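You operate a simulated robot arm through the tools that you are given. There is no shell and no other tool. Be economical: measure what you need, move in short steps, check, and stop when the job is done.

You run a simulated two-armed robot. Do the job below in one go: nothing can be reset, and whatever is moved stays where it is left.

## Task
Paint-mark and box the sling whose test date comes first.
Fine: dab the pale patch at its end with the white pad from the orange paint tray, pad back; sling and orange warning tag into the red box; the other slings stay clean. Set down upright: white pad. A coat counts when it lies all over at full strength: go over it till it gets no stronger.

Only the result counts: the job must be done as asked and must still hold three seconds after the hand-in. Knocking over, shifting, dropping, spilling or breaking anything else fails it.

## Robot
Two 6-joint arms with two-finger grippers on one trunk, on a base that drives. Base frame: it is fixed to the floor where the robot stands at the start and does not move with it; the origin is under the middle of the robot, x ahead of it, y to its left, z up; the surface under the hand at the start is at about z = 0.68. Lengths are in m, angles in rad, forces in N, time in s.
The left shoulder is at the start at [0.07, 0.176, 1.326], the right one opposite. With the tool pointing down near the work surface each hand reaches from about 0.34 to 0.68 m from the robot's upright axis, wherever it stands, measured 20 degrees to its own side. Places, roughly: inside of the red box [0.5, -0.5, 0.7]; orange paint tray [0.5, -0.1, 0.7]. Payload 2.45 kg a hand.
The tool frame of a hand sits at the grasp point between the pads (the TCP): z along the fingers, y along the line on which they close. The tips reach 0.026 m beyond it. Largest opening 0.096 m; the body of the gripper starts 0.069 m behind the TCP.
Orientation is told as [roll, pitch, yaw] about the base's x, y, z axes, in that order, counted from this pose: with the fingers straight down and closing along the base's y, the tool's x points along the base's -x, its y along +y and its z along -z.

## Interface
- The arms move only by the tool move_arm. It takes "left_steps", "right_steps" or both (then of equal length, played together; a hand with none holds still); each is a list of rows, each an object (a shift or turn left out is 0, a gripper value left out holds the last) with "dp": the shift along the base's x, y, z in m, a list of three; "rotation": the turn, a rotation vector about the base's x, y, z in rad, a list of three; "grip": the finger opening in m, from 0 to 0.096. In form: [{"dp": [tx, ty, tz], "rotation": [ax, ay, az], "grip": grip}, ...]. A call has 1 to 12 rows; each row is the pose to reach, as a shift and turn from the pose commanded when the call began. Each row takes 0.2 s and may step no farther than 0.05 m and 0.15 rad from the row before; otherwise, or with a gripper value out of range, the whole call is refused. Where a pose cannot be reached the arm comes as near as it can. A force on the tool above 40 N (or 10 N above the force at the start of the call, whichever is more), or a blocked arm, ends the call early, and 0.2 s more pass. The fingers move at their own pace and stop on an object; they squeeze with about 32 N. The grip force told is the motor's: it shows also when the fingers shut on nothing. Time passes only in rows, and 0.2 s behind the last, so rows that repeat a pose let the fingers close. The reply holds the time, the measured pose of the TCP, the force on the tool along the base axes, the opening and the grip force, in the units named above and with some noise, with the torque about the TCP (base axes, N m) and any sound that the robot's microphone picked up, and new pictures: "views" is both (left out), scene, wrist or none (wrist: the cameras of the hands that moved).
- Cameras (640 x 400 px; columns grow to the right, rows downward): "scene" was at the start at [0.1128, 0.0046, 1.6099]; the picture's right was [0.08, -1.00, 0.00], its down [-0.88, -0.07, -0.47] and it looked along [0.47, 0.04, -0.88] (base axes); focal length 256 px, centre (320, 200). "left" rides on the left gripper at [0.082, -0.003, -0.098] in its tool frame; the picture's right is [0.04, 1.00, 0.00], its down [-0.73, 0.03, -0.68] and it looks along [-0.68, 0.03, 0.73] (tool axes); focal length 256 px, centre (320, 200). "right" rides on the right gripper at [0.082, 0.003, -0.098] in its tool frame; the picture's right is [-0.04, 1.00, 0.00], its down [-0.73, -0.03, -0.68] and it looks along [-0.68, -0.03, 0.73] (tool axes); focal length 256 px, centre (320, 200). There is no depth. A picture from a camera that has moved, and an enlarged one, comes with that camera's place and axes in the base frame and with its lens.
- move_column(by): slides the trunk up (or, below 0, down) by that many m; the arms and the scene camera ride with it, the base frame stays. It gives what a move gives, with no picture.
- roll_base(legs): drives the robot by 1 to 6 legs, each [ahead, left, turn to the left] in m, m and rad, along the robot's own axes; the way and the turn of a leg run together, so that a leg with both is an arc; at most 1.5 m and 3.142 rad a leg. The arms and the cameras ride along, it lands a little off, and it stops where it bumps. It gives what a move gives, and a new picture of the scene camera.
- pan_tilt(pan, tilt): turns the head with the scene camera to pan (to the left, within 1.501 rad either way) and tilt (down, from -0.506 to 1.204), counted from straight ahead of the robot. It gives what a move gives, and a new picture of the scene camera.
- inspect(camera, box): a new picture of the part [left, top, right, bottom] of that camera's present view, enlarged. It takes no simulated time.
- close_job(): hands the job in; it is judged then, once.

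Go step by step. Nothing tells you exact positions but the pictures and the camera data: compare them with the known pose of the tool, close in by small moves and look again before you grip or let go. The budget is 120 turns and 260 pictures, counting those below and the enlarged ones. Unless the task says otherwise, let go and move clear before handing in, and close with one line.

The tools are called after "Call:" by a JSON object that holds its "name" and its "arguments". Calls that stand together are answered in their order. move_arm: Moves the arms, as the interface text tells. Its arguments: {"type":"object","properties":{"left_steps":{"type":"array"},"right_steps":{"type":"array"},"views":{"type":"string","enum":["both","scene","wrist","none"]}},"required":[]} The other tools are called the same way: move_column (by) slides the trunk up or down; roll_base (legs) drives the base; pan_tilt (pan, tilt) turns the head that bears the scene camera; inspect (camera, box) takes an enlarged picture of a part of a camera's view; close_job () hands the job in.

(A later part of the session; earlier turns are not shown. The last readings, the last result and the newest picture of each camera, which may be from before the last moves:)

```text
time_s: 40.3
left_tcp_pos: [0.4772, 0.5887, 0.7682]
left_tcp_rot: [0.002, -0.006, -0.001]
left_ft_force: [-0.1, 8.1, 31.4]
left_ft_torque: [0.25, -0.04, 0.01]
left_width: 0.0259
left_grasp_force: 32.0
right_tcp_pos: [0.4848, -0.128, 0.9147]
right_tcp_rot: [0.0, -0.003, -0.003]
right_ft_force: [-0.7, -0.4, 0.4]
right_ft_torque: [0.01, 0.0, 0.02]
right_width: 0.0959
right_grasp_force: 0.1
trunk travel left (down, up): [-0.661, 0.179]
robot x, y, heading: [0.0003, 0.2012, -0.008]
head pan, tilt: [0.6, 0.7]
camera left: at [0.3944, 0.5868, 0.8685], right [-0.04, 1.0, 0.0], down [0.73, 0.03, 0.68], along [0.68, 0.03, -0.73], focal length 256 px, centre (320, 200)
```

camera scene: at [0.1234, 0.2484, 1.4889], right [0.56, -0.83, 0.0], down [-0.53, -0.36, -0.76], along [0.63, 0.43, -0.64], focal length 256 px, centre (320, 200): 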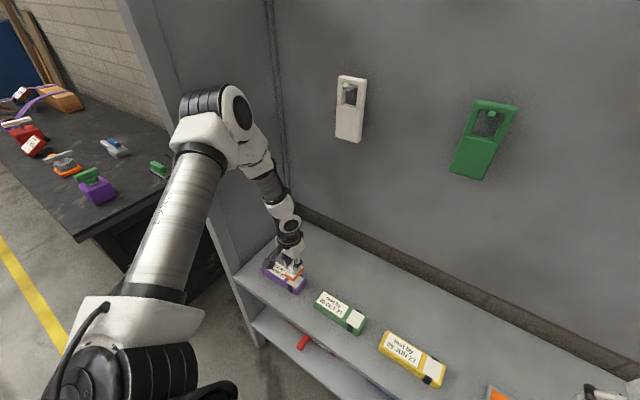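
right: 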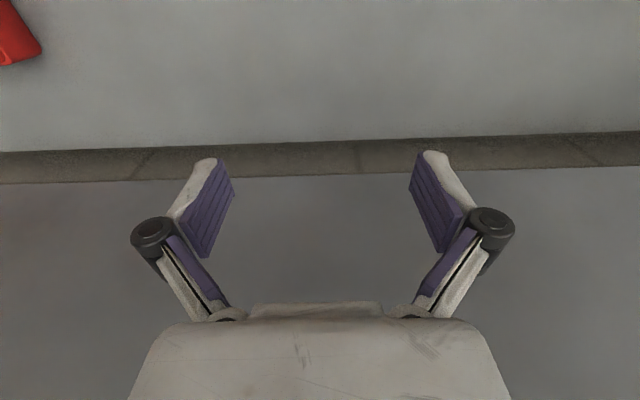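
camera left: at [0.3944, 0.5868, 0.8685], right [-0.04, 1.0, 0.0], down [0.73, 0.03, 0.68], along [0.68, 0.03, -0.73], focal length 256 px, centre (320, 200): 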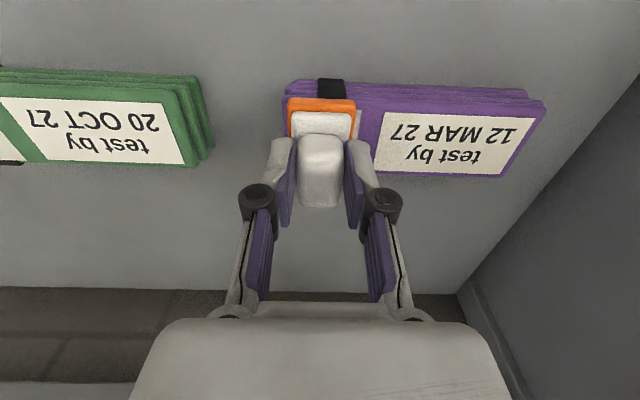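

Contact was firm, and a sliver of patch shows on the +y side. I'll lift and look at the coat.

Call:
{"name": "move_arm", "arguments": {"left_steps": [{"dp": [0, 0, 0.01]}, {"dp": [0, 0, 0.04]}, {"dp": [0.0, -0.04, 0.07]}, {"dp": [0.0, -0.08, 0.09]}]}}

Call:
{"name": "inspect", "arguments": {"camera": "left", "box": [350, 20, 510, 120]}}

Call:
{"name": "inspect", "arguments": {"camera": "scene", "box": [250, 240, 350, 310]}}

```text
time_s: 41.3
left_tcp_pos: [0.4776, 0.5088, 0.8577]
left_tcp_rot: [0.002, 0.0, -0.002]
left_ft_force: [0.4, -0.9, -1.6]
left_ft_torque: [0.03, 0.02, 0.0]
left_width: 0.0254
left_grasp_force: 31.9
right_tcp_pos: [0.487, -0.1274, 0.9127]
right_tcp_rot: [0.002, -0.001, -0.001]
right_ft_force: [0.6, -0.6, 0.5]
right_ft_torque: [0.01, 0.02, 0.02]
right_width: 0.0961
right_grasp_force: 0.0
trunk travel left (down, up): [-0.661, 0.179]
robot x, y, heading: [0.0011, 0.2001, -0.006]
head pan, tilt: [0.6, 0.7]
camera scene: at [0.1231, 0.2443, 1.4889], right [0.56, -0.83, 0.0], down [-0.53, -0.36, -0.77], along [0.63, 0.43, -0.64], focal length 256 px, centre (320, 200)
camera left: at [0.3959, 0.5063, 0.9568], right [-0.04, 1.0, 0.0], down [0.73, 0.03, 0.68], along [0.68, 0.03, -0.73], focal length 256 px, centre (320, 200)
```

scene: 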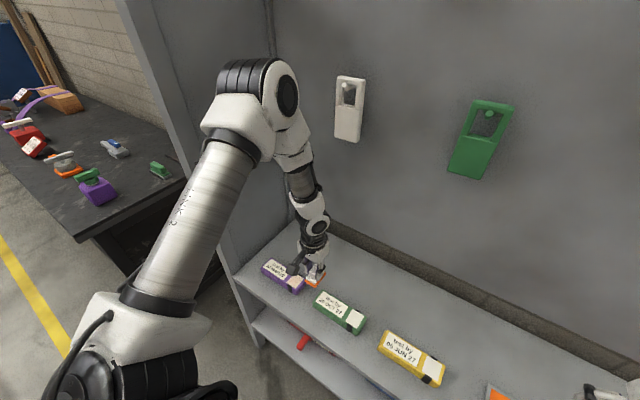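
left: 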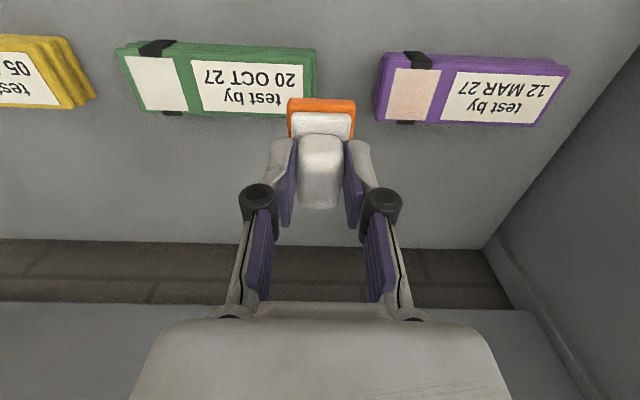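

```text
4.00 times, centred on (430, 70) of left
camera zoom: at [0.3959, 0.5063, 0.9568], right [-0.04, 1.0, 0.0], down [0.73, 0.03, 0.68], along [0.68, 0.03, -0.73], focal length 1024 px, centre (-120, 720)
```

zoom: 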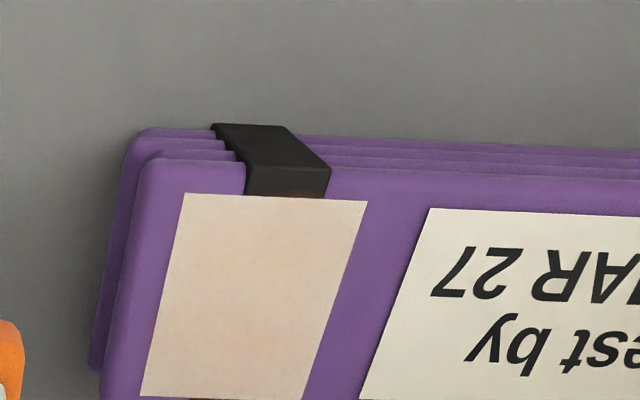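

```text
5.71 times, centred on (300, 275) of scene
camera zoom: at [0.1231, 0.2443, 1.4889], right [0.56, -0.83, 0.0], down [-0.53, -0.36, -0.77], along [0.63, 0.43, -0.64], focal length 1465 px, centre (434, -229)
```

zoom: 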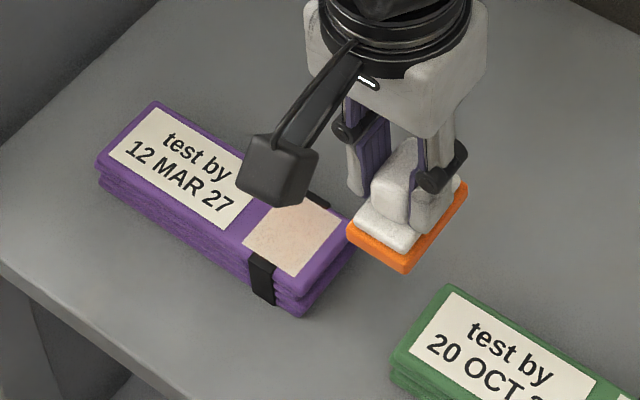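

The coat is uniform but only a faint tint. I'll dab again, holding longer with lighter force, to see whether contact time builds it up.

Call:
{"name": "move_arm", "arguments": {"left_steps": [{"dp": [0, 0.04, -0.02]}, {"dp": [0, 0.084, -0.04]}, {"dp": [0, 0.084, -0.07]}, {"dp": [0, 0.084, -0.083]}, {"dp": [0, 0.084, -0.086]}, {"dp": [0, 0.084, -0.088]}, {"dp": [0, 0.084, -0.088]}, {"dp": [0, 0.084, -0.088]}, {"dp": [0, 0.084, -0.088]}, {"dp": [0, 0.084, -0.088]}, {"dp": [0, 0.084, -0.088]}], "views": "wrist"}}

Call:
{"name": "move_arm", "arguments": {"left_steps": [{"dp": [0, 0, 0.01]}, {"dp": [0, 0, 0.04]}, {"dp": [0.0, -0.04, 0.07]}, {"dp": [0.0, -0.08, 0.087]}], "views": "wrist"}}

Call:
{"name": "inspect", "arguments": {"camera": "left", "box": [350, 20, 510, 120]}}

```text
time_s: 43.7
left_tcp_pos: [0.4778, 0.5935, 0.7694]
left_tcp_rot: [0.0, -0.003, -0.004]
left_ft_force: [5.2, 6.4, 20.3]
left_ft_torque: [0.18, -0.57, 0.05]
left_width: 0.0256
left_grasp_force: 32.3
right_tcp_pos: [0.4863, -0.1269, 0.9157]
right_tcp_rot: [0.002, -0.003, -0.002]
right_ft_force: [-0.1, -0.6, 0.4]
right_ft_torque: [0.01, -0.01, 0.01]
right_width: 0.0963
right_grasp_force: 0.0
trunk travel left (down, up): [-0.661, 0.179]
robot x, y, heading: [0.0068, 0.2025, -0.003]
head pan, tilt: [0.6, 0.7]
camera left: at [0.3959, 0.591, 0.8686], right [-0.04, 1.0, 0.0], down [0.73, 0.03, 0.68], along [0.68, 0.03, -0.73], focal length 256 px, centre (320, 200)
```

left: 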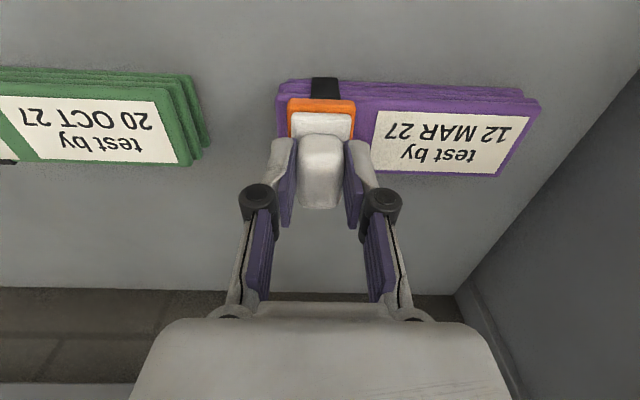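

```text
time_s: 44.7
left_tcp_pos: [0.4777, 0.5114, 0.858]
left_tcp_rot: [0.003, 0.001, -0.002]
left_ft_force: [0.1, -1.2, -0.2]
left_ft_torque: [0.01, 0.02, 0.0]
left_width: 0.0252
left_grasp_force: 31.6
right_tcp_pos: [0.4859, -0.1284, 0.9133]
right_tcp_rot: [0.001, -0.001, -0.001]
right_ft_force: [0.1, -0.7, -0.1]
right_ft_torque: [0.05, 0.0, -0.02]
right_width: 0.0959
right_grasp_force: 0.1
trunk travel left (down, up): [-0.661, 0.179]
robot x, y, heading: [0.0051, 0.1968, -0.004]
head pan, tilt: [0.6, 0.7]
camera left: at [0.3959, 0.5084, 0.9573], right [-0.04, 1.0, 0.0], down [0.73, 0.03, 0.68], along [0.68, 0.03, -0.73], focal length 256 px, centre (320, 200)
```

left: 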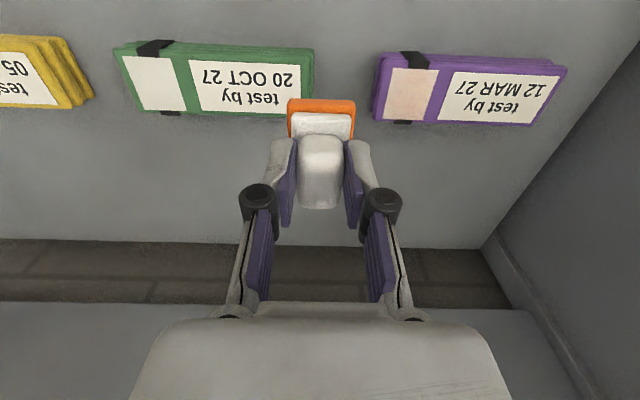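

```text
4.00 times, centred on (430, 70) of left
camera zoom: at [0.3959, 0.5084, 0.9573], right [-0.04, 1.0, 0.0], down [0.73, 0.03, 0.68], along [0.68, 0.03, -0.73], focal length 1024 px, centre (-120, 720)
```

zoom: 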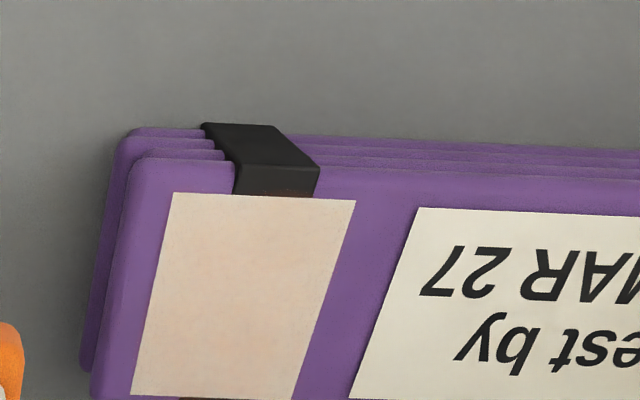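

Holding adds almost nothing, so strength may build per touch. I'll do several quick dabs in one call.

Call:
{"name": "move_arm", "arguments": {"left_steps": [{"dp": [0, 0.04, -0.02]}, {"dp": [0, 0.082, -0.05]}, {"dp": [0, 0.082, -0.076]}, {"dp": [0, 0.082, -0.087]}, {"dp": [0, 0.082, -0.076]}, {"dp": [0, 0.082, -0.087]}, {"dp": [0, 0.082, -0.076]}, {"dp": [0, 0.082, -0.087]}, {"dp": [0, 0.082, -0.076]}, {"dp": [0, 0.082, -0.087]}, {"dp": [0, 0.082, -0.076]}], "views": "none"}}

Call:
{"name": "move_arm", "arguments": {"left_steps": [{"dp": [0, 0, 0.03]}, {"dp": [0.0, -0.04, 0.06]}, {"dp": [0.0, -0.08, 0.077]}], "views": "wrist"}}

Call:
{"name": "inspect", "arguments": {"camera": "left", "box": [350, 20, 510, 120]}}

```text
refused: row 2 steps farther than a row can; nothing moved
```

```text
time_s: 45.5
left_tcp_pos: [0.4765, 0.4329, 0.9348]
left_tcp_rot: [0.0, 0.0, -0.004]
left_ft_force: [0.6, -0.3, -1.7]
left_ft_torque: [0.02, 0.0, -0.02]
left_width: 0.0254
left_grasp_force: 31.9
right_tcp_pos: [0.4857, -0.1277, 0.9126]
right_tcp_rot: [0.004, -0.001, -0.003]
right_ft_force: [0.1, -0.1, 0.2]
right_ft_torque: [0.02, 0.01, -0.02]
right_width: 0.0962
right_grasp_force: 0.1
trunk travel left (down, up): [-0.661, 0.179]
robot x, y, heading: [0.0062, 0.2007, 0.002]
head pan, tilt: [0.6, 0.7]
camera left: at [0.3952, 0.4313, 1.0345], right [-0.04, 1.0, 0.0], down [0.73, 0.03, 0.68], along [0.68, 0.03, -0.73], focal length 256 px, centre (320, 200)
```

left: 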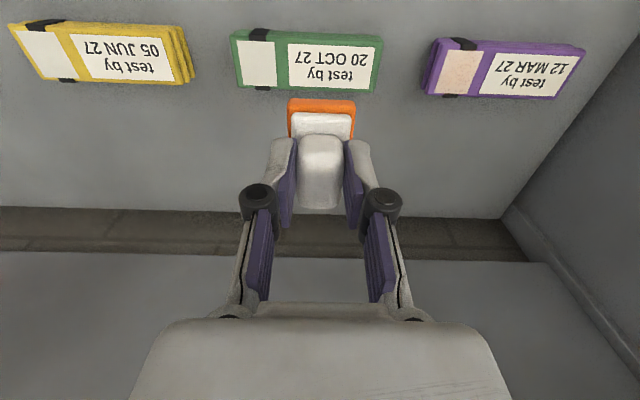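

```text
4.00 times, centred on (430, 70) of left
camera zoom: at [0.3952, 0.4313, 1.0345], right [-0.04, 1.0, 0.0], down [0.73, 0.03, 0.68], along [0.68, 0.03, -0.73], focal length 1024 px, centre (-120, 720)
```

zoom: 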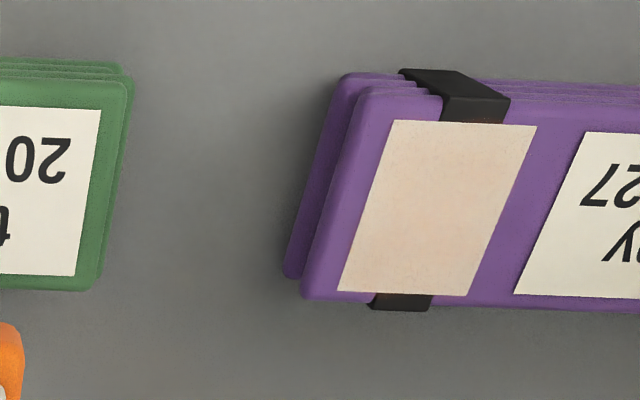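

That call was refused; the hand only rose clear. I'll go back above the patch, then do the multi-dab.

Call:
{"name": "move_arm", "arguments": {"left_steps": [{"dp": [0, 0.04, -0.02]}, {"dp": [0, 0.08, -0.04]}, {"dp": [0, 0.12, -0.06]}, {"dp": [0, 0.159, -0.09]}, {"dp": [0, 0.159, -0.135]}], "views": "none"}}

Call:
{"name": "move_arm", "arguments": {"left_steps": [{"dp": [0, 0, -0.018]}, {"dp": [0, 0, -0.0285]}, {"dp": [0, 0, -0.018]}, {"dp": [0, 0, -0.0285]}, {"dp": [0, 0, -0.018]}, {"dp": [0, 0, -0.0285]}, {"dp": [0, 0, -0.018]}, {"dp": [0, 0, -0.0285]}, {"dp": [0, 0, -0.018]}, {"dp": [0, 0, -0.0285]}, {"dp": [0, 0, 0]}], "views": "none"}}

Call:
{"name": "move_arm", "arguments": {"left_steps": [{"dp": [0, -0.02, 0.02]}, {"dp": [0.0, -0.05, 0.04]}, {"dp": [0.0, -0.08, 0.058]}], "views": "none"}}

Call:
{"name": "inspect", "arguments": {"camera": "left", "box": [350, 20, 510, 120]}}

```text
time_s: 46.7
left_tcp_pos: [0.4776, 0.592, 0.7987]
left_tcp_rot: [-0.001, 0.002, -0.002]
left_ft_force: [1.0, -0.7, -1.7]
left_ft_torque: [-0.01, 0.07, -0.01]
left_width: 0.0252
left_grasp_force: 32.0
right_tcp_pos: [0.4873, -0.1259, 0.9142]
right_tcp_rot: [0.003, 0.003, -0.002]
right_ft_force: [0.5, -0.2, 0.0]
right_ft_torque: [0.02, 0.03, 0.0]
right_width: 0.0962
right_grasp_force: 0.1
trunk travel left (down, up): [-0.661, 0.179]
robot x, y, heading: [0.0058, 0.1994, -0.005]
head pan, tilt: [0.6, 0.7]
```

```text
time_s: 49.1
left_tcp_pos: [0.4759, 0.5908, 0.7981]
left_tcp_rot: [0.001, 0.0, -0.002]
left_ft_force: [0.0, 0.2, -0.9]
left_ft_torque: [0.02, -0.01, -0.02]
left_width: 0.0251
left_grasp_force: 32.3
right_tcp_pos: [0.4855, -0.1259, 0.9143]
right_tcp_rot: [0.0, -0.001, -0.001]
right_ft_force: [-0.2, -0.9, -0.4]
right_ft_torque: [0.01, -0.02, 0.0]
right_width: 0.0959
right_grasp_force: 0.0
trunk travel left (down, up): [-0.661, 0.179]
robot x, y, heading: [0.0044, 0.2022, -0.0]
head pan, tilt: [0.6, 0.7]
```

```text
time_s: 49.9
left_tcp_pos: [0.4781, 0.5112, 0.8559]
left_tcp_rot: [0.001, -0.002, -0.002]
left_ft_force: [-0.1, -0.2, -1.8]
left_ft_torque: [0.05, -0.03, -0.03]
left_width: 0.0253
left_grasp_force: 32.1
right_tcp_pos: [0.4866, -0.1271, 0.9119]
right_tcp_rot: [0.003, 0.001, -0.004]
right_ft_force: [-0.6, -1.0, -0.5]
right_ft_torque: [0.04, 0.0, -0.01]
right_width: 0.0961
right_grasp_force: 0.0
trunk travel left (down, up): [-0.661, 0.179]
robot x, y, heading: [0.0033, 0.1986, 0.004]
head pan, tilt: [0.6, 0.7]
```

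```text
4.00 times, centred on (430, 70) of left
camera zoom: at [0.3963, 0.5087, 0.9547], right [-0.04, 1.0, 0.0], down [0.73, 0.03, 0.68], along [0.68, 0.03, -0.73], focal length 1024 px, centre (-120, 720)
```

zoom: 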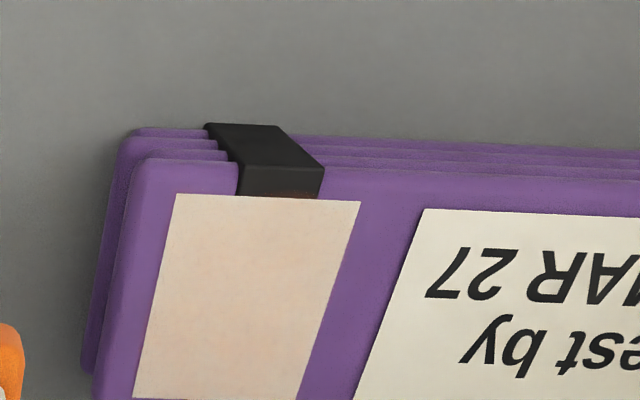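

No change from dabbing. I'll try rubbing: pressing lightly with small strokes.

Call:
{"name": "move_arm", "arguments": {"left_steps": [{"dp": [0, 0.035, -0.02]}, {"dp": [0, 0.07, -0.04]}, {"dp": [0, 0.081, -0.07]}, {"dp": [0, 0.081, -0.086]}, {"dp": [0.004, 0.081, -0.086]}, {"dp": [-0.004, 0.081, -0.086]}, {"dp": [0.004, 0.081, -0.086]}, {"dp": [-0.004, 0.081, -0.086]}, {"dp": [0.004, 0.081, -0.086]}, {"dp": [0, 0.081, -0.086]}, {"dp": [0, 0.081, -0.06]}], "views": "none"}}

Call:
{"name": "move_arm", "arguments": {"left_steps": [{"dp": [0, -0.02, 0.02]}, {"dp": [0.0, -0.05, 0.04]}, {"dp": [0.0, -0.08, 0.058]}], "views": "none"}}

Call:
{"name": "inspect", "arguments": {"camera": "left", "box": [350, 20, 510, 120]}}

```text
time_s: 52.3
left_tcp_pos: [0.4772, 0.5935, 0.7966]
left_tcp_rot: [0.001, -0.001, -0.001]
left_ft_force: [0.2, 0.0, -0.7]
left_ft_torque: [-0.01, 0.02, 0.01]
left_width: 0.0252
left_grasp_force: 32.6
right_tcp_pos: [0.4866, -0.1272, 0.9156]
right_tcp_rot: [0.001, -0.002, -0.003]
right_ft_force: [-0.3, 1.0, 0.3]
right_ft_torque: [0.0, -0.02, -0.03]
right_width: 0.0964
right_grasp_force: 0.1
trunk travel left (down, up): [-0.661, 0.179]
robot x, y, heading: [0.0038, 0.1975, 0.001]
head pan, tilt: [0.6, 0.7]
```

```text
time_s: 53.1
left_tcp_pos: [0.4789, 0.5131, 0.8534]
left_tcp_rot: [0.001, -0.001, -0.002]
left_ft_force: [-0.6, 0.2, -1.2]
left_ft_torque: [0.04, -0.02, 0.0]
left_width: 0.0255
left_grasp_force: 31.6
right_tcp_pos: [0.4872, -0.1272, 0.9144]
right_tcp_rot: [0.002, 0.0, -0.002]
right_ft_force: [1.0, 0.0, 0.1]
right_ft_torque: [-0.01, 0.01, -0.02]
right_width: 0.0962
right_grasp_force: 0.0
trunk travel left (down, up): [-0.661, 0.179]
robot x, y, heading: [0.0043, 0.2017, 0.001]
head pan, tilt: [0.6, 0.7]
```

```text
4.00 times, centred on (430, 70) of left
camera zoom: at [0.3975, 0.5102, 0.9528], right [-0.04, 1.0, 0.0], down [0.73, 0.03, 0.68], along [0.68, 0.03, -0.73], focal length 1024 px, centre (-120, 720)
```

zoom: 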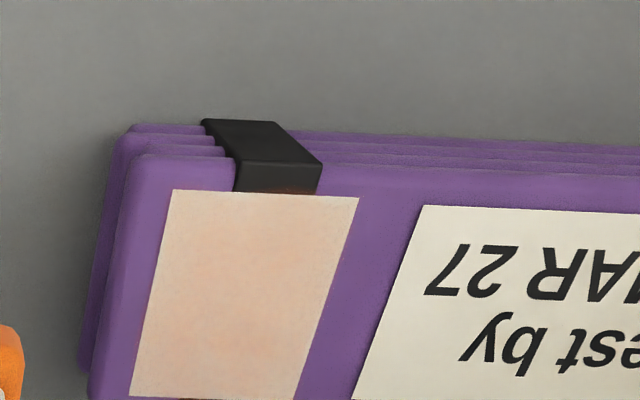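

Rubbing deepens the coat slightly. I'll try a longer rub with wider strokes.

Call:
{"name": "move_arm", "arguments": {"left_steps": [{"dp": [0, 0.035, -0.02]}, {"dp": [0, 0.07, -0.04]}, {"dp": [-0.001, 0.08, -0.07]}, {"dp": [-0.001, 0.08, -0.084]}], "views": "none"}}

Call:
{"name": "move_arm", "arguments": {"left_steps": [{"dp": [0.008, 0, 0]}, {"dp": [-0.008, 0, 0]}, {"dp": [0.008, 0.002, 0]}, {"dp": [-0.008, 0.002, 0]}, {"dp": [0.008, -0.002, 0]}, {"dp": [-0.008, -0.002, 0]}, {"dp": [0.008, 0, 0]}, {"dp": [-0.008, 0, 0]}, {"dp": [0.008, 0, 0]}, {"dp": [-0.008, 0, 0]}, {"dp": [0, 0, 0]}, {"dp": [0, 0, 0.03]}], "views": "none"}}

Call:
{"name": "move_arm", "arguments": {"left_steps": [{"dp": [0, -0.02, 0.02]}, {"dp": [0.0, -0.05, 0.04]}, {"dp": [0.0, -0.08, 0.055]}], "views": "none"}}

Call:
{"name": "inspect", "arguments": {"camera": "left", "box": [350, 20, 510, 120]}}

```text
time_s: 54.1
left_tcp_pos: [0.476, 0.5931, 0.7692]
left_tcp_rot: [0.001, 0.001, -0.003]
left_ft_force: [-0.4, 0.8, -1.5]
left_ft_torque: [0.02, -0.03, 0.03]
left_width: 0.0254
left_grasp_force: 32.4
right_tcp_pos: [0.4868, -0.1266, 0.9148]
right_tcp_rot: [0.0, -0.001, -0.003]
right_ft_force: [0.2, -0.7, 0.7]
right_ft_torque: [-0.02, 0.03, 0.0]
right_width: 0.096
right_grasp_force: 0.0
trunk travel left (down, up): [-0.661, 0.179]
robot x, y, heading: [0.0051, 0.2032, -0.003]
head pan, tilt: [0.6, 0.7]
```

```text
time_s: 56.7
left_tcp_pos: [0.4746, 0.594, 0.8003]
left_tcp_rot: [0.001, 0.001, -0.002]
left_ft_force: [-0.2, -0.3, -0.7]
left_ft_torque: [-0.01, -0.01, -0.01]
left_width: 0.0253
left_grasp_force: 32.0
right_tcp_pos: [0.4853, -0.1261, 0.9146]
right_tcp_rot: [0.0, -0.003, -0.001]
right_ft_force: [-0.1, 0.0, 0.5]
right_ft_torque: [0.02, -0.02, 0.02]
right_width: 0.096
right_grasp_force: 0.1
trunk travel left (down, up): [-0.661, 0.179]
robot x, y, heading: [0.0021, 0.1975, -0.001]
head pan, tilt: [0.6, 0.7]
```

```text
time_s: 57.5
left_tcp_pos: [0.477, 0.5109, 0.8543]
left_tcp_rot: [0.0, 0.0, -0.002]
left_ft_force: [0.4, -0.1, -1.6]
left_ft_torque: [0.01, 0.03, 0.04]
left_width: 0.0256
left_grasp_force: 31.7
right_tcp_pos: [0.4869, -0.1275, 0.9143]
right_tcp_rot: [0.001, 0.0, -0.001]
right_ft_force: [-0.6, -0.9, 0.2]
right_ft_torque: [0.0, 0.02, -0.01]
right_width: 0.0958
right_grasp_force: 0.0
trunk travel left (down, up): [-0.661, 0.179]
robot x, y, heading: [0.0042, 0.2008, -0.003]
head pan, tilt: [0.6, 0.7]
```

```text
4.00 times, centred on (430, 70) of left
camera zoom: at [0.3951, 0.5104, 0.9536], right [-0.04, 1.0, 0.0], down [0.73, 0.03, 0.68], along [0.68, 0.03, -0.73], focal length 1024 px, centre (-120, 720)
```

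zoom: 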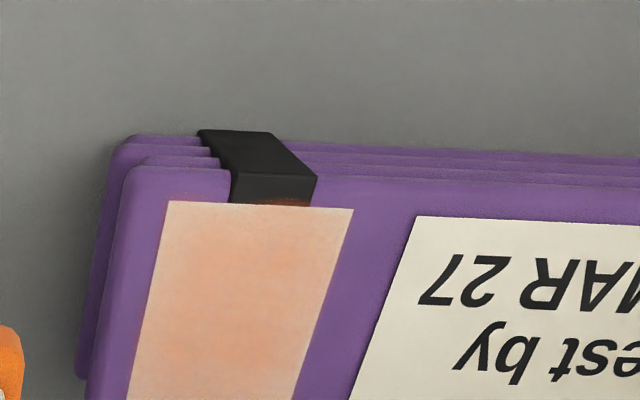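

Stroking builds the coat, so I'll keep rubbing: two longer sets, then check.

Call:
{"name": "move_arm", "arguments": {"left_steps": [{"dp": [0, 0.035, -0.02]}, {"dp": [0, 0.07, -0.04]}, {"dp": [0, 0.083, -0.07]}, {"dp": [0, 0.083, -0.087]}], "views": "none"}}

Call:
{"name": "move_arm", "arguments": {"left_steps": [{"dp": [0.012, 0, 0]}, {"dp": [-0.01, 0, 0]}, {"dp": [0.012, 0.002, 0]}, {"dp": [-0.01, 0.002, 0]}, {"dp": [0.012, -0.002, 0]}, {"dp": [-0.01, -0.002, 0]}, {"dp": [0.012, 0.002, 0]}, {"dp": [-0.01, 0.002, 0]}, {"dp": [0.012, 0, 0]}, {"dp": [-0.01, 0, 0]}, {"dp": [0.012, 0, 0]}, {"dp": [0, 0, 0]}], "views": "none"}}

Call:
{"name": "move_arm", "arguments": {"left_steps": [{"dp": [0.012, 0, 0]}, {"dp": [-0.01, 0, 0]}, {"dp": [0.012, 0.002, 0]}, {"dp": [-0.01, 0.002, 0]}, {"dp": [0.012, -0.002, 0]}, {"dp": [-0.01, -0.002, 0]}, {"dp": [0.012, 0.002, 0]}, {"dp": [-0.01, 0.002, 0]}, {"dp": [0.012, 0, 0]}, {"dp": [-0.01, 0, 0]}, {"dp": [0, 0, 0]}, {"dp": [0, 0, 0.03]}], "views": "none"}}

Call:
{"name": "move_arm", "arguments": {"left_steps": [{"dp": [0, -0.02, 0.02]}, {"dp": [0.0, -0.05, 0.04]}, {"dp": [0.0, -0.08, 0.055]}], "views": "none"}}

Call:
{"name": "inspect", "arguments": {"camera": "left", "box": [350, 20, 510, 120]}}

```text
time_s: 58.5
left_tcp_pos: [0.476, 0.5954, 0.7684]
left_tcp_rot: [0.0, -0.004, -0.003]
left_ft_force: [2.7, 1.1, 11.1]
left_ft_torque: [0.03, 0.05, -0.02]
left_width: 0.0254
left_grasp_force: 32.0
right_tcp_pos: [0.4851, -0.1278, 0.9153]
right_tcp_rot: [0.001, -0.003, -0.002]
right_ft_force: [-0.1, -0.4, 0.6]
right_ft_torque: [0.02, 0.01, 0.01]
right_width: 0.0961
right_grasp_force: 0.1
trunk travel left (down, up): [-0.661, 0.179]
robot x, y, heading: [0.0063, 0.2005, -0.003]
head pan, tilt: [0.6, 0.7]
```

```text
time_s: 61.1
left_tcp_pos: [0.4759, 0.5957, 0.7689]
left_tcp_rot: [0.001, -0.001, -0.003]
left_ft_force: [3.3, -1.3, 6.5]
left_ft_torque: [0.13, -0.15, -0.04]
left_width: 0.025
left_grasp_force: 31.7
right_tcp_pos: [0.4861, -0.1278, 0.9138]
right_tcp_rot: [0.003, -0.001, -0.001]
right_ft_force: [-0.4, -0.5, 0.0]
right_ft_torque: [0.01, -0.04, 0.0]
right_width: 0.096
right_grasp_force: 0.0
trunk travel left (down, up): [-0.661, 0.179]
robot x, y, heading: [0.0074, 0.1972, 0.002]
head pan, tilt: [0.6, 0.7]
```

```text
time_s: 63.7
left_tcp_pos: [0.4736, 0.595, 0.7989]
left_tcp_rot: [0.002, -0.001, -0.004]
left_ft_force: [-0.2, -0.5, -1.0]
left_ft_torque: [0.0, 0.04, -0.01]
left_width: 0.0251
left_grasp_force: 31.8
right_tcp_pos: [0.4862, -0.1264, 0.9148]
right_tcp_rot: [0.0, -0.003, -0.001]
right_ft_force: [-0.6, 0.4, 1.5]
right_ft_torque: [-0.03, -0.02, 0.03]
right_width: 0.0962
right_grasp_force: 0.0
trunk travel left (down, up): [-0.661, 0.179]
robot x, y, heading: [0.0029, 0.2002, -0.003]
head pan, tilt: [0.6, 0.7]
```

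```text
time_s: 64.5
left_tcp_pos: [0.4776, 0.515, 0.8524]
left_tcp_rot: [0.0, 0.0, -0.002]
left_ft_force: [-0.8, -0.3, 0.0]
left_ft_torque: [-0.02, -0.02, 0.01]
left_width: 0.0254
left_grasp_force: 32.0
right_tcp_pos: [0.4877, -0.127, 0.9132]
right_tcp_rot: [0.001, 0.0, -0.001]
right_ft_force: [-0.1, 0.4, -0.2]
right_ft_torque: [0.02, -0.01, 0.02]
right_width: 0.096
right_grasp_force: 0.1
trunk travel left (down, up): [-0.661, 0.179]
robot x, y, heading: [0.0038, 0.1999, -0.002]
head pan, tilt: [0.6, 0.7]
```

```text
4.00 times, centred on (430, 70) of left
camera zoom: at [0.3953, 0.5128, 0.952], right [-0.04, 1.0, 0.0], down [0.73, 0.03, 0.68], along [0.68, 0.03, -0.73], focal length 1024 px, centre (-120, 720)
```

zoom: 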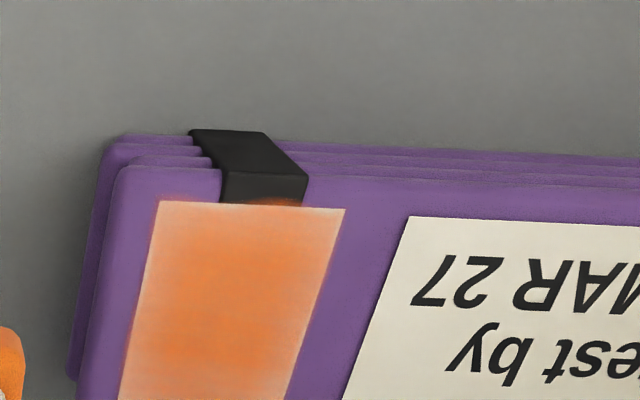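

The coat is much stronger, but the +y edge and near edge lag. I'll bias the strokes that way.

Call:
{"name": "move_arm", "arguments": {"left_steps": [{"dp": [0, 0.035, -0.02]}, {"dp": [0, 0.07, -0.04]}, {"dp": [0, 0.084, -0.07]}, {"dp": [0, 0.084, -0.0845]}], "views": "none"}}

Call:
{"name": "move_arm", "arguments": {"left_steps": [{"dp": [0.01, 0, 0]}, {"dp": [-0.016, 0, 0]}, {"dp": [0.01, 0.003, 0]}, {"dp": [-0.016, 0.003, 0]}, {"dp": [0.01, -0.002, 0]}, {"dp": [-0.016, -0.002, 0]}, {"dp": [0.01, 0.003, 0]}, {"dp": [-0.016, 0.003, 0]}, {"dp": [0.01, 0.003, 0]}, {"dp": [-0.016, 0, 0]}, {"dp": [0.01, 0, 0]}, {"dp": [0, 0, 0]}], "views": "none"}}

Call:
{"name": "move_arm", "arguments": {"left_steps": [{"dp": [0.01, 0, 0]}, {"dp": [-0.016, 0, 0]}, {"dp": [0.01, 0.003, 0]}, {"dp": [-0.016, 0.003, 0]}, {"dp": [0.01, -0.002, 0]}, {"dp": [-0.016, -0.002, 0]}, {"dp": [0.01, 0.003, 0]}, {"dp": [-0.016, 0.003, 0]}, {"dp": [0.01, 0.003, 0]}, {"dp": [-0.016, 0, 0]}, {"dp": [0, 0, 0]}, {"dp": [0, 0, 0.03]}], "views": "none"}}

Call:
{"name": "move_arm", "arguments": {"left_steps": [{"dp": [0, -0.02, 0.02]}, {"dp": [0.0, -0.05, 0.04]}, {"dp": [0.0, -0.08, 0.055]}], "views": "none"}}

Call:
{"name": "inspect", "arguments": {"camera": "left", "box": [350, 30, 510, 130]}}

```text
time_s: 65.5
left_tcp_pos: [0.4758, 0.5986, 0.7685]
left_tcp_rot: [-0.001, -0.001, -0.003]
left_ft_force: [-0.3, -0.3, 0.4]
left_ft_torque: [0.02, 0.0, 0.04]
left_width: 0.0253
left_grasp_force: 31.9
right_tcp_pos: [0.4864, -0.1266, 0.9149]
right_tcp_rot: [0.0, 0.001, 0.0]
right_ft_force: [-0.3, -0.2, 0.3]
right_ft_torque: [0.02, -0.01, 0.0]
right_width: 0.0962
right_grasp_force: 0.0
trunk travel left (down, up): [-0.661, 0.179]
robot x, y, heading: [-0.0012, 0.2008, 0.001]
head pan, tilt: [0.6, 0.7]
```

```text
time_s: 68.1
left_tcp_pos: [0.4736, 0.5999, 0.769]
left_tcp_rot: [0.001, -0.001, -0.001]
left_ft_force: [0.2, 0.9, -0.8]
left_ft_torque: [-0.01, -0.04, 0.01]
left_width: 0.0252
left_grasp_force: 31.9
right_tcp_pos: [0.4863, -0.1273, 0.9145]
right_tcp_rot: [-0.001, -0.002, -0.001]
right_ft_force: [-0.5, 0.1, 0.2]
right_ft_torque: [-0.01, -0.02, -0.01]
right_width: 0.0961
right_grasp_force: 0.1
trunk travel left (down, up): [-0.661, 0.179]
robot x, y, heading: [0.0041, 0.2021, 0.0]
head pan, tilt: [0.6, 0.7]
```

```text
time_s: 70.7
left_tcp_pos: [0.4751, 0.5997, 0.7989]
left_tcp_rot: [0.0, 0.001, -0.002]
left_ft_force: [-0.3, -0.1, -1.2]
left_ft_torque: [-0.03, -0.03, -0.02]
left_width: 0.0251
left_grasp_force: 32.3
right_tcp_pos: [0.487, -0.1269, 0.9134]
right_tcp_rot: [0.0, 0.001, -0.002]
right_ft_force: [0.8, -0.4, -0.5]
right_ft_torque: [-0.01, 0.0, 0.02]
right_width: 0.0958
right_grasp_force: 0.1
trunk travel left (down, up): [-0.661, 0.179]
robot x, y, heading: [0.0065, 0.2008, -0.006]
head pan, tilt: [0.6, 0.7]
```

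```text
time_s: 71.5
left_tcp_pos: [0.4767, 0.5171, 0.8539]
left_tcp_rot: [0.002, 0.002, 0.0]
left_ft_force: [0.3, -1.1, -0.8]
left_ft_torque: [0.01, 0.0, -0.02]
left_width: 0.0256
left_grasp_force: 32.1
right_tcp_pos: [0.4862, -0.1273, 0.9129]
right_tcp_rot: [0.002, 0.0, -0.002]
right_ft_force: [0.1, 0.2, 0.0]
right_ft_torque: [0.05, 0.01, 0.01]
right_width: 0.096
right_grasp_force: 0.0
trunk travel left (down, up): [-0.661, 0.179]
robot x, y, heading: [0.0028, 0.1964, -0.003]
head pan, tilt: [0.6, 0.7]
```

```text
4.00 times, centred on (430, 80) of left
camera zoom: at [0.3946, 0.5156, 0.9535], right [-0.04, 1.0, 0.0], down [0.73, 0.03, 0.68], along [0.68, 0.03, -0.73], focal length 1024 px, centre (-120, 680)
```

zoom: 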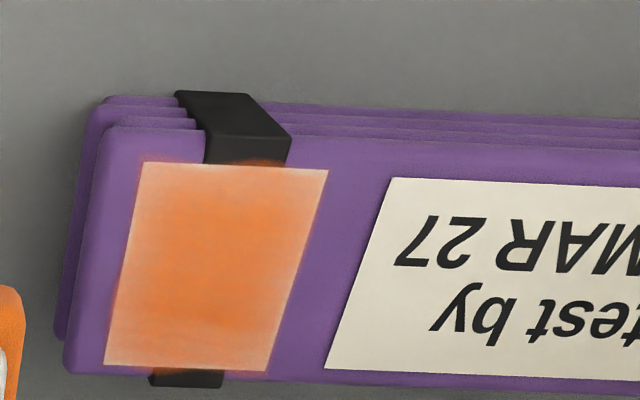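

The centre is strong and all four edges lag. I'll press slightly lower and use wider strokes in both directions.

Call:
{"name": "move_arm", "arguments": {"left_steps": [{"dp": [0, 0.035, -0.02]}, {"dp": [0, 0.07, -0.04]}, {"dp": [0, 0.08, -0.07]}, {"dp": [0, 0.08, -0.088]}], "views": "none"}}

Call:
{"name": "move_arm", "arguments": {"left_steps": [{"dp": [0.012, 0.006, 0]}, {"dp": [-0.012, 0.006, 0]}, {"dp": [0.012, 0.006, 0]}, {"dp": [-0.012, 0.006, 0]}, {"dp": [0.012, -0.006, 0]}, {"dp": [-0.012, -0.006, 0]}, {"dp": [0.012, -0.006, 0]}, {"dp": [-0.012, -0.006, 0]}, {"dp": [0.012, 0.006, 0]}, {"dp": [-0.012, 0.006, 0]}, {"dp": [0.012, 0.006, 0]}, {"dp": [0, 0, 0]}], "views": "none"}}

Call:
{"name": "move_arm", "arguments": {"left_steps": [{"dp": [0.012, 0.006, 0]}, {"dp": [-0.012, 0.006, 0]}, {"dp": [-0.012, -0.006, 0]}, {"dp": [-0.012, 0.006, 0]}, {"dp": [-0.012, -0.006, 0]}, {"dp": [0.012, -0.006, 0]}, {"dp": [0.012, 0.006, 0]}, {"dp": [0.012, -0.006, 0]}, {"dp": [0.012, 0.006, 0]}, {"dp": [-0.012, 0.006, 0]}, {"dp": [0, 0, 0]}, {"dp": [0, 0, 0.03]}], "views": "none"}}

Call:
{"name": "move_arm", "arguments": {"left_steps": [{"dp": [0, -0.02, 0.02]}, {"dp": [0.0, -0.05, 0.04]}, {"dp": [0.0, -0.08, 0.055]}], "views": "none"}}

Call:
{"name": "inspect", "arguments": {"camera": "left", "box": [350, 30, 510, 130]}}

```text
time_s: 72.5
left_tcp_pos: [0.4748, 0.6007, 0.767]
left_tcp_rot: [0.0, -0.004, -0.002]
left_ft_force: [2.5, 2.7, 11.0]
left_ft_torque: [0.06, 0.08, -0.03]
left_width: 0.0254
left_grasp_force: 32.2
right_tcp_pos: [0.4852, -0.1271, 0.9151]
right_tcp_rot: [0.002, -0.002, -0.001]
right_ft_force: [-0.1, -0.4, 0.2]
right_ft_torque: [0.05, 0.01, 0.0]
right_width: 0.0959
right_grasp_force: 0.0
trunk travel left (down, up): [-0.661, 0.179]
robot x, y, heading: [0.0044, 0.201, -0.003]
head pan, tilt: [0.6, 0.7]
```

```text
time_s: 75.1
left_tcp_pos: [0.4754, 0.5992, 0.7652]
left_tcp_rot: [0.002, -0.001, -0.004]
left_ft_force: [4.7, 1.1, 12.3]
left_ft_torque: [0.06, -0.07, -0.01]
left_width: 0.0255
left_grasp_force: 32.2
right_tcp_pos: [0.4857, -0.127, 0.9125]
right_tcp_rot: [0.001, 0.003, -0.001]
right_ft_force: [0.4, 0.2, 0.4]
right_ft_torque: [-0.01, -0.01, -0.02]
right_width: 0.096
right_grasp_force: 0.1
trunk travel left (down, up): [-0.661, 0.179]
robot x, y, heading: [0.0013, 0.2025, -0.001]
head pan, tilt: [0.6, 0.7]
```

```text
time_s: 77.7
left_tcp_pos: [0.4754, 0.6018, 0.7949]
left_tcp_rot: [0.001, -0.003, -0.004]
left_ft_force: [-0.1, 0.6, -1.0]
left_ft_torque: [-0.03, 0.04, 0.01]
left_width: 0.0253
left_grasp_force: 32.0
right_tcp_pos: [0.4864, -0.1257, 0.9152]
right_tcp_rot: [0.001, -0.003, -0.002]
right_ft_force: [0.1, -0.1, 0.5]
right_ft_torque: [-0.01, -0.03, 0.02]
right_width: 0.0961
right_grasp_force: 0.1
trunk travel left (down, up): [-0.661, 0.179]
robot x, y, heading: [0.0018, 0.2003, -0.004]
head pan, tilt: [0.6, 0.7]
```

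```text
time_s: 78.5
left_tcp_pos: [0.4765, 0.5196, 0.851]
left_tcp_rot: [0.002, -0.001, -0.002]
left_ft_force: [-0.1, -0.3, -0.1]
left_ft_torque: [0.01, -0.01, 0.03]
left_width: 0.0255
left_grasp_force: 31.6
right_tcp_pos: [0.4869, -0.1268, 0.9123]
right_tcp_rot: [0.002, 0.0, -0.003]
right_ft_force: [0.5, -0.5, -0.6]
right_ft_torque: [0.02, -0.02, 0.04]
right_width: 0.096
right_grasp_force: 0.1
trunk travel left (down, up): [-0.661, 0.179]
robot x, y, heading: [0.0034, 0.2001, 0.004]
head pan, tilt: [0.6, 0.7]
```

```text
4.00 times, centred on (430, 80) of left
camera zoom: at [0.3942, 0.5175, 0.9497], right [-0.04, 1.0, 0.0], down [0.73, 0.03, 0.68], along [0.68, 0.03, -0.73], focal length 1024 px, centre (-120, 680)
```

zoom: 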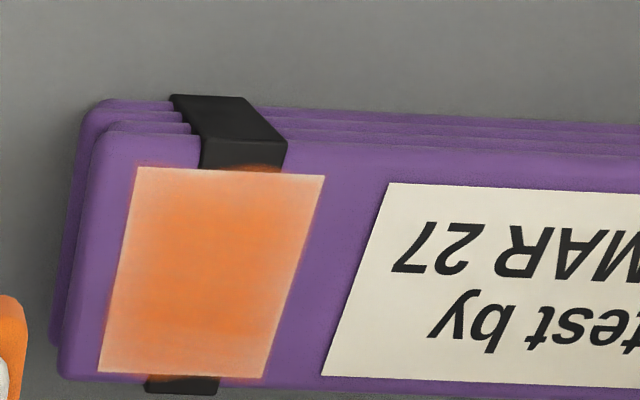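

The gain is tapering off, so the pad is probably running dry. I'll drive back to the tray to reload it, with strokes in the paint.

Call:
{"name": "roll_base", "arguments": {"legs": [[0, -0.5, 0]]}}

Call:
{"name": "pan_tilt", "arguments": {"pan": 0.4, "tilt": 0.9}}

Call:
{"name": "inspect", "arguments": {"camera": "left", "box": [0, 0, 640, 400]}}

```text
time_s: 81.5
left_tcp_pos: [0.4723, 0.0251, 0.8501]
left_tcp_rot: [0.001, 0.001, 0.011]
left_ft_force: [0.5, 0.6, -1.2]
left_ft_torque: [0.01, 0.0, 0.03]
left_width: 0.0253
left_grasp_force: 32.0
right_tcp_pos: [0.4939, -0.6214, 0.9139]
right_tcp_rot: [0.0, 0.0, 0.011]
right_ft_force: [0.0, -0.4, 0.8]
right_ft_torque: [0.01, -0.01, 0.0]
right_width: 0.0959
right_grasp_force: 0.1
trunk travel left (down, up): [-0.661, 0.179]
robot x, y, heading: [0.0065, -0.3022, 0.011]
head pan, tilt: [0.6, 0.7]
camera scene: at [0.1253, -0.2527, 1.4889], right [0.57, -0.82, 0.0], down [-0.53, -0.37, -0.76], along [0.63, 0.44, -0.64], focal length 256 px, centre (320, 200)
```

scene: 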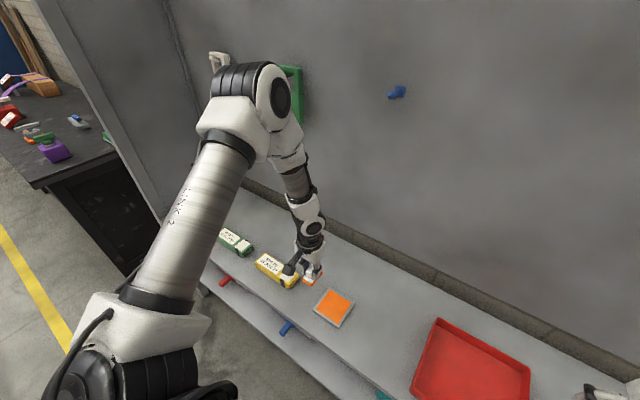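

```text
time_s: 82.2
left_tcp_pos: [0.4739, 0.0248, 0.8502]
left_tcp_rot: [0.0, 0.0, 0.011]
left_ft_force: [-0.9, -0.7, -0.9]
left_ft_torque: [0.01, 0.01, 0.0]
left_width: 0.0255
left_grasp_force: 31.9
right_tcp_pos: [0.4937, -0.6219, 0.9135]
right_tcp_rot: [-0.001, 0.001, 0.012]
right_ft_force: [0.7, -0.2, -1.0]
right_ft_torque: [0.0, -0.02, -0.04]
right_width: 0.0959
right_grasp_force: 0.1
trunk travel left (down, up): [-0.661, 0.179]
robot x, y, heading: [0.0046, -0.3044, 0.01]
head pan, tilt: [0.4, 0.901]
camera scene: at [0.1249, -0.2717, 1.4728], right [0.4, -0.92, 0.0], down [-0.72, -0.31, -0.62], along [0.57, 0.25, -0.78], focal length 256 px, centre (320, 200)
```

scene: 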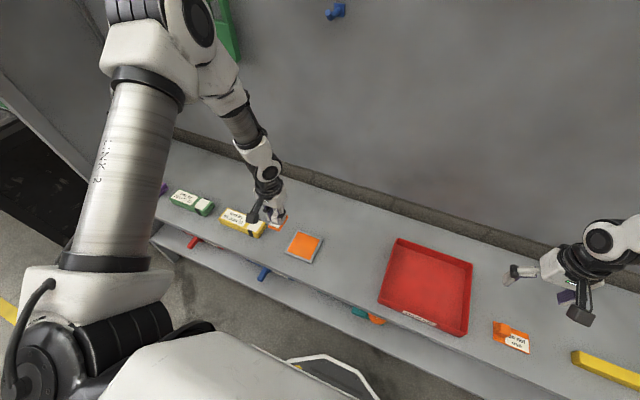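

```text
1.00 times, centred on (320, 200) of left (not enlarged: the box is as wide or as high as the picture)
camera zoom: at [0.3922, 0.0224, 0.9492], right [-0.05, 1.0, 0.0], down [0.73, 0.04, 0.68], along [0.68, 0.03, -0.73], focal length 256 px, centre (320, 200)
```

zoom: 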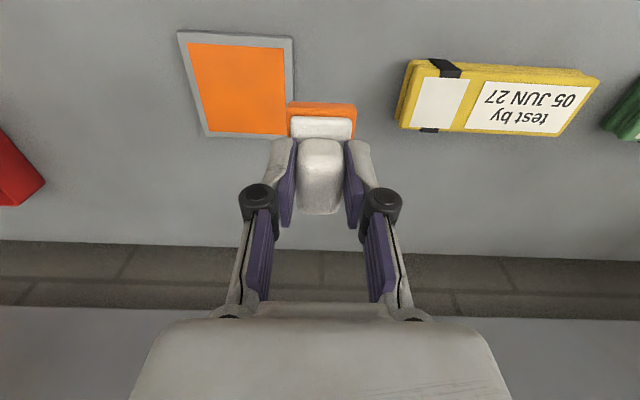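

I'll move over the tray centre and press down with small strokes.

Call:
{"name": "move_arm", "arguments": {"left_steps": [{"dp": [0.004, -0.04, 0]}, {"dp": [0.008, -0.076, -0.02]}, {"dp": [0.008, -0.076, -0.06]}, {"dp": [0.008, -0.076, -0.095]}, {"dp": [0.008, -0.076, -0.104]}, {"dp": [0.008, -0.076, -0.106]}], "views": "none"}}

Call:
{"name": "move_arm", "arguments": {"left_steps": [{"dp": [0, 0, -0.001]}, {"dp": [0.008, 0, -0.001]}, {"dp": [-0.008, 0, -0.001]}, {"dp": [0.008, 0.008, -0.001]}, {"dp": [-0.008, 0.008, -0.001]}, {"dp": [0.008, -0.008, -0.001]}, {"dp": [-0.008, -0.008, -0.001]}, {"dp": [0.008, 0, -0.001]}, {"dp": [-0.008, 0, -0.001]}, {"dp": [0.008, 0, -0.001]}, {"dp": [0, 0, -0.001]}, {"dp": [0, 0, -0.001]}], "views": "wrist"}}

```text
time_s: 83.6
left_tcp_pos: [0.4816, -0.0505, 0.7428]
left_tcp_rot: [0.0, 0.0, 0.012]
left_ft_force: [0.5, 0.0, -1.2]
left_ft_torque: [0.0, 0.03, -0.03]
left_width: 0.0253
left_grasp_force: 31.9
right_tcp_pos: [0.495, -0.6215, 0.9153]
right_tcp_rot: [0.001, -0.001, 0.011]
right_ft_force: [0.2, 0.3, -0.7]
right_ft_torque: [0.03, 0.01, 0.01]
right_width: 0.0964
right_grasp_force: 0.1
trunk travel left (down, up): [-0.661, 0.179]
robot x, y, heading: [0.008, -0.3022, 0.01]
head pan, tilt: [0.4, 0.901]
```

```text
time_s: 86.2
left_tcp_pos: [0.4808, -0.048, 0.7435]
left_tcp_rot: [0.001, -0.002, 0.012]
left_ft_force: [0.0, 0.0, -1.1]
left_ft_torque: [0.01, 0.04, -0.02]
left_width: 0.0251
left_grasp_force: 31.6
left hand out of reach, approached as far as the arm can: row 5, 7
right_tcp_pos: [0.4933, -0.6228, 0.9136]
right_tcp_rot: [0.0, 0.001, 0.012]
right_ft_force: [0.0, -0.2, 0.2]
right_ft_torque: [-0.02, -0.02, 0.0]
right_width: 0.0963
right_grasp_force: 0.1
trunk travel left (down, up): [-0.661, 0.179]
robot x, y, heading: [0.0086, -0.3056, 0.015]
head pan, tilt: [0.4, 0.901]
camera left: at [0.3999, -0.0524, 0.8423], right [-0.05, 1.0, 0.0], down [0.73, 0.04, 0.68], along [0.68, 0.04, -0.73], focal length 256 px, centre (320, 200)
```

left: 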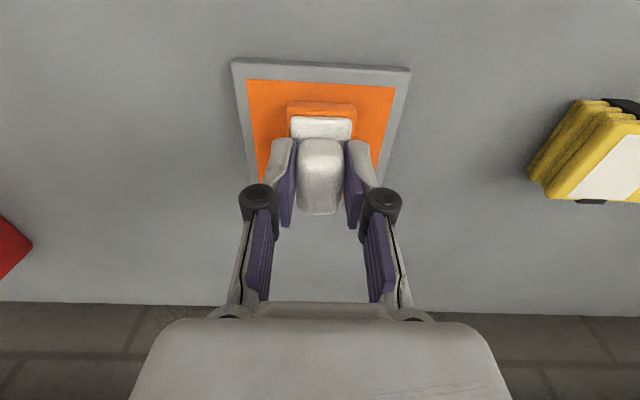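

There's no contact yet: the pad has slipped a few mm up in the grip, and the arm is at its reach limit. I'll lower the trunk by 0.1 with the arm raised to match.

Call:
{"name": "move_arm", "arguments": {"left_steps": [{"dp": [0, -0.002, 0.04]}, {"dp": [0, -0.002, 0.08]}, {"dp": [0, -0.002, 0.12]}], "views": "none"}}

Call:
{"name": "move_column", "arguments": {"by": -0.1}}

Call:
{"name": "move_arm", "arguments": {"left_steps": [{"dp": [0, 0, -0.01]}, {"dp": [0, 0, -0.018]}, {"dp": [0, 0, -0.022]}, {"dp": [0, 0, -0.0245]}], "views": "none"}}

```text
time_s: 87.0
left_tcp_pos: [0.4809, -0.0497, 0.8646]
left_tcp_rot: [0.002, 0.001, 0.011]
left_ft_force: [-0.5, -0.6, -1.6]
left_ft_torque: [0.01, -0.01, 0.0]
left_width: 0.0251
left_grasp_force: 31.3
right_tcp_pos: [0.4925, -0.6213, 0.9132]
right_tcp_rot: [0.001, -0.002, 0.014]
right_ft_force: [-0.1, -0.2, -0.2]
right_ft_torque: [0.01, -0.02, -0.02]
right_width: 0.096
right_grasp_force: 0.1
trunk travel left (down, up): [-0.661, 0.179]
robot x, y, heading: [0.0088, -0.2995, 0.013]
head pan, tilt: [0.4, 0.901]
```

```text
time_s: 88.3
left_tcp_pos: [0.4817, -0.0483, 0.7633]
left_tcp_rot: [0.001, 0.001, 0.011]
left_ft_force: [0.2, -0.6, -1.3]
left_ft_torque: [0.04, 0.0, 0.02]
left_width: 0.0253
left_grasp_force: 32.5
right_tcp_pos: [0.4935, -0.6223, 0.8156]
right_tcp_rot: [0.0, -0.001, 0.011]
right_ft_force: [-0.3, -0.1, -0.6]
right_ft_torque: [-0.02, 0.01, 0.02]
right_width: 0.096
right_grasp_force: 0.1
trunk travel left (down, up): [-0.561, 0.279]
robot x, y, heading: [0.0047, -0.3029, 0.01]
head pan, tilt: [0.4, 0.901]
```

```text
time_s: 89.3
left_tcp_pos: [0.4813, -0.0502, 0.74]
left_tcp_rot: [-0.001, -0.003, 0.013]
left_ft_force: [2.0, 4.9, 23.7]
left_ft_torque: [0.24, 0.52, -0.07]
left_width: 0.0254
left_grasp_force: 31.6
right_tcp_pos: [0.4929, -0.6207, 0.8163]
right_tcp_rot: [0.0, -0.001, 0.013]
right_ft_force: [-0.3, 0.3, -0.8]
right_ft_torque: [-0.03, -0.06, -0.05]
right_width: 0.0961
right_grasp_force: 0.0
trunk travel left (down, up): [-0.561, 0.279]
robot x, y, heading: [0.0088, -0.3001, 0.009]
head pan, tilt: [0.4, 0.901]
```

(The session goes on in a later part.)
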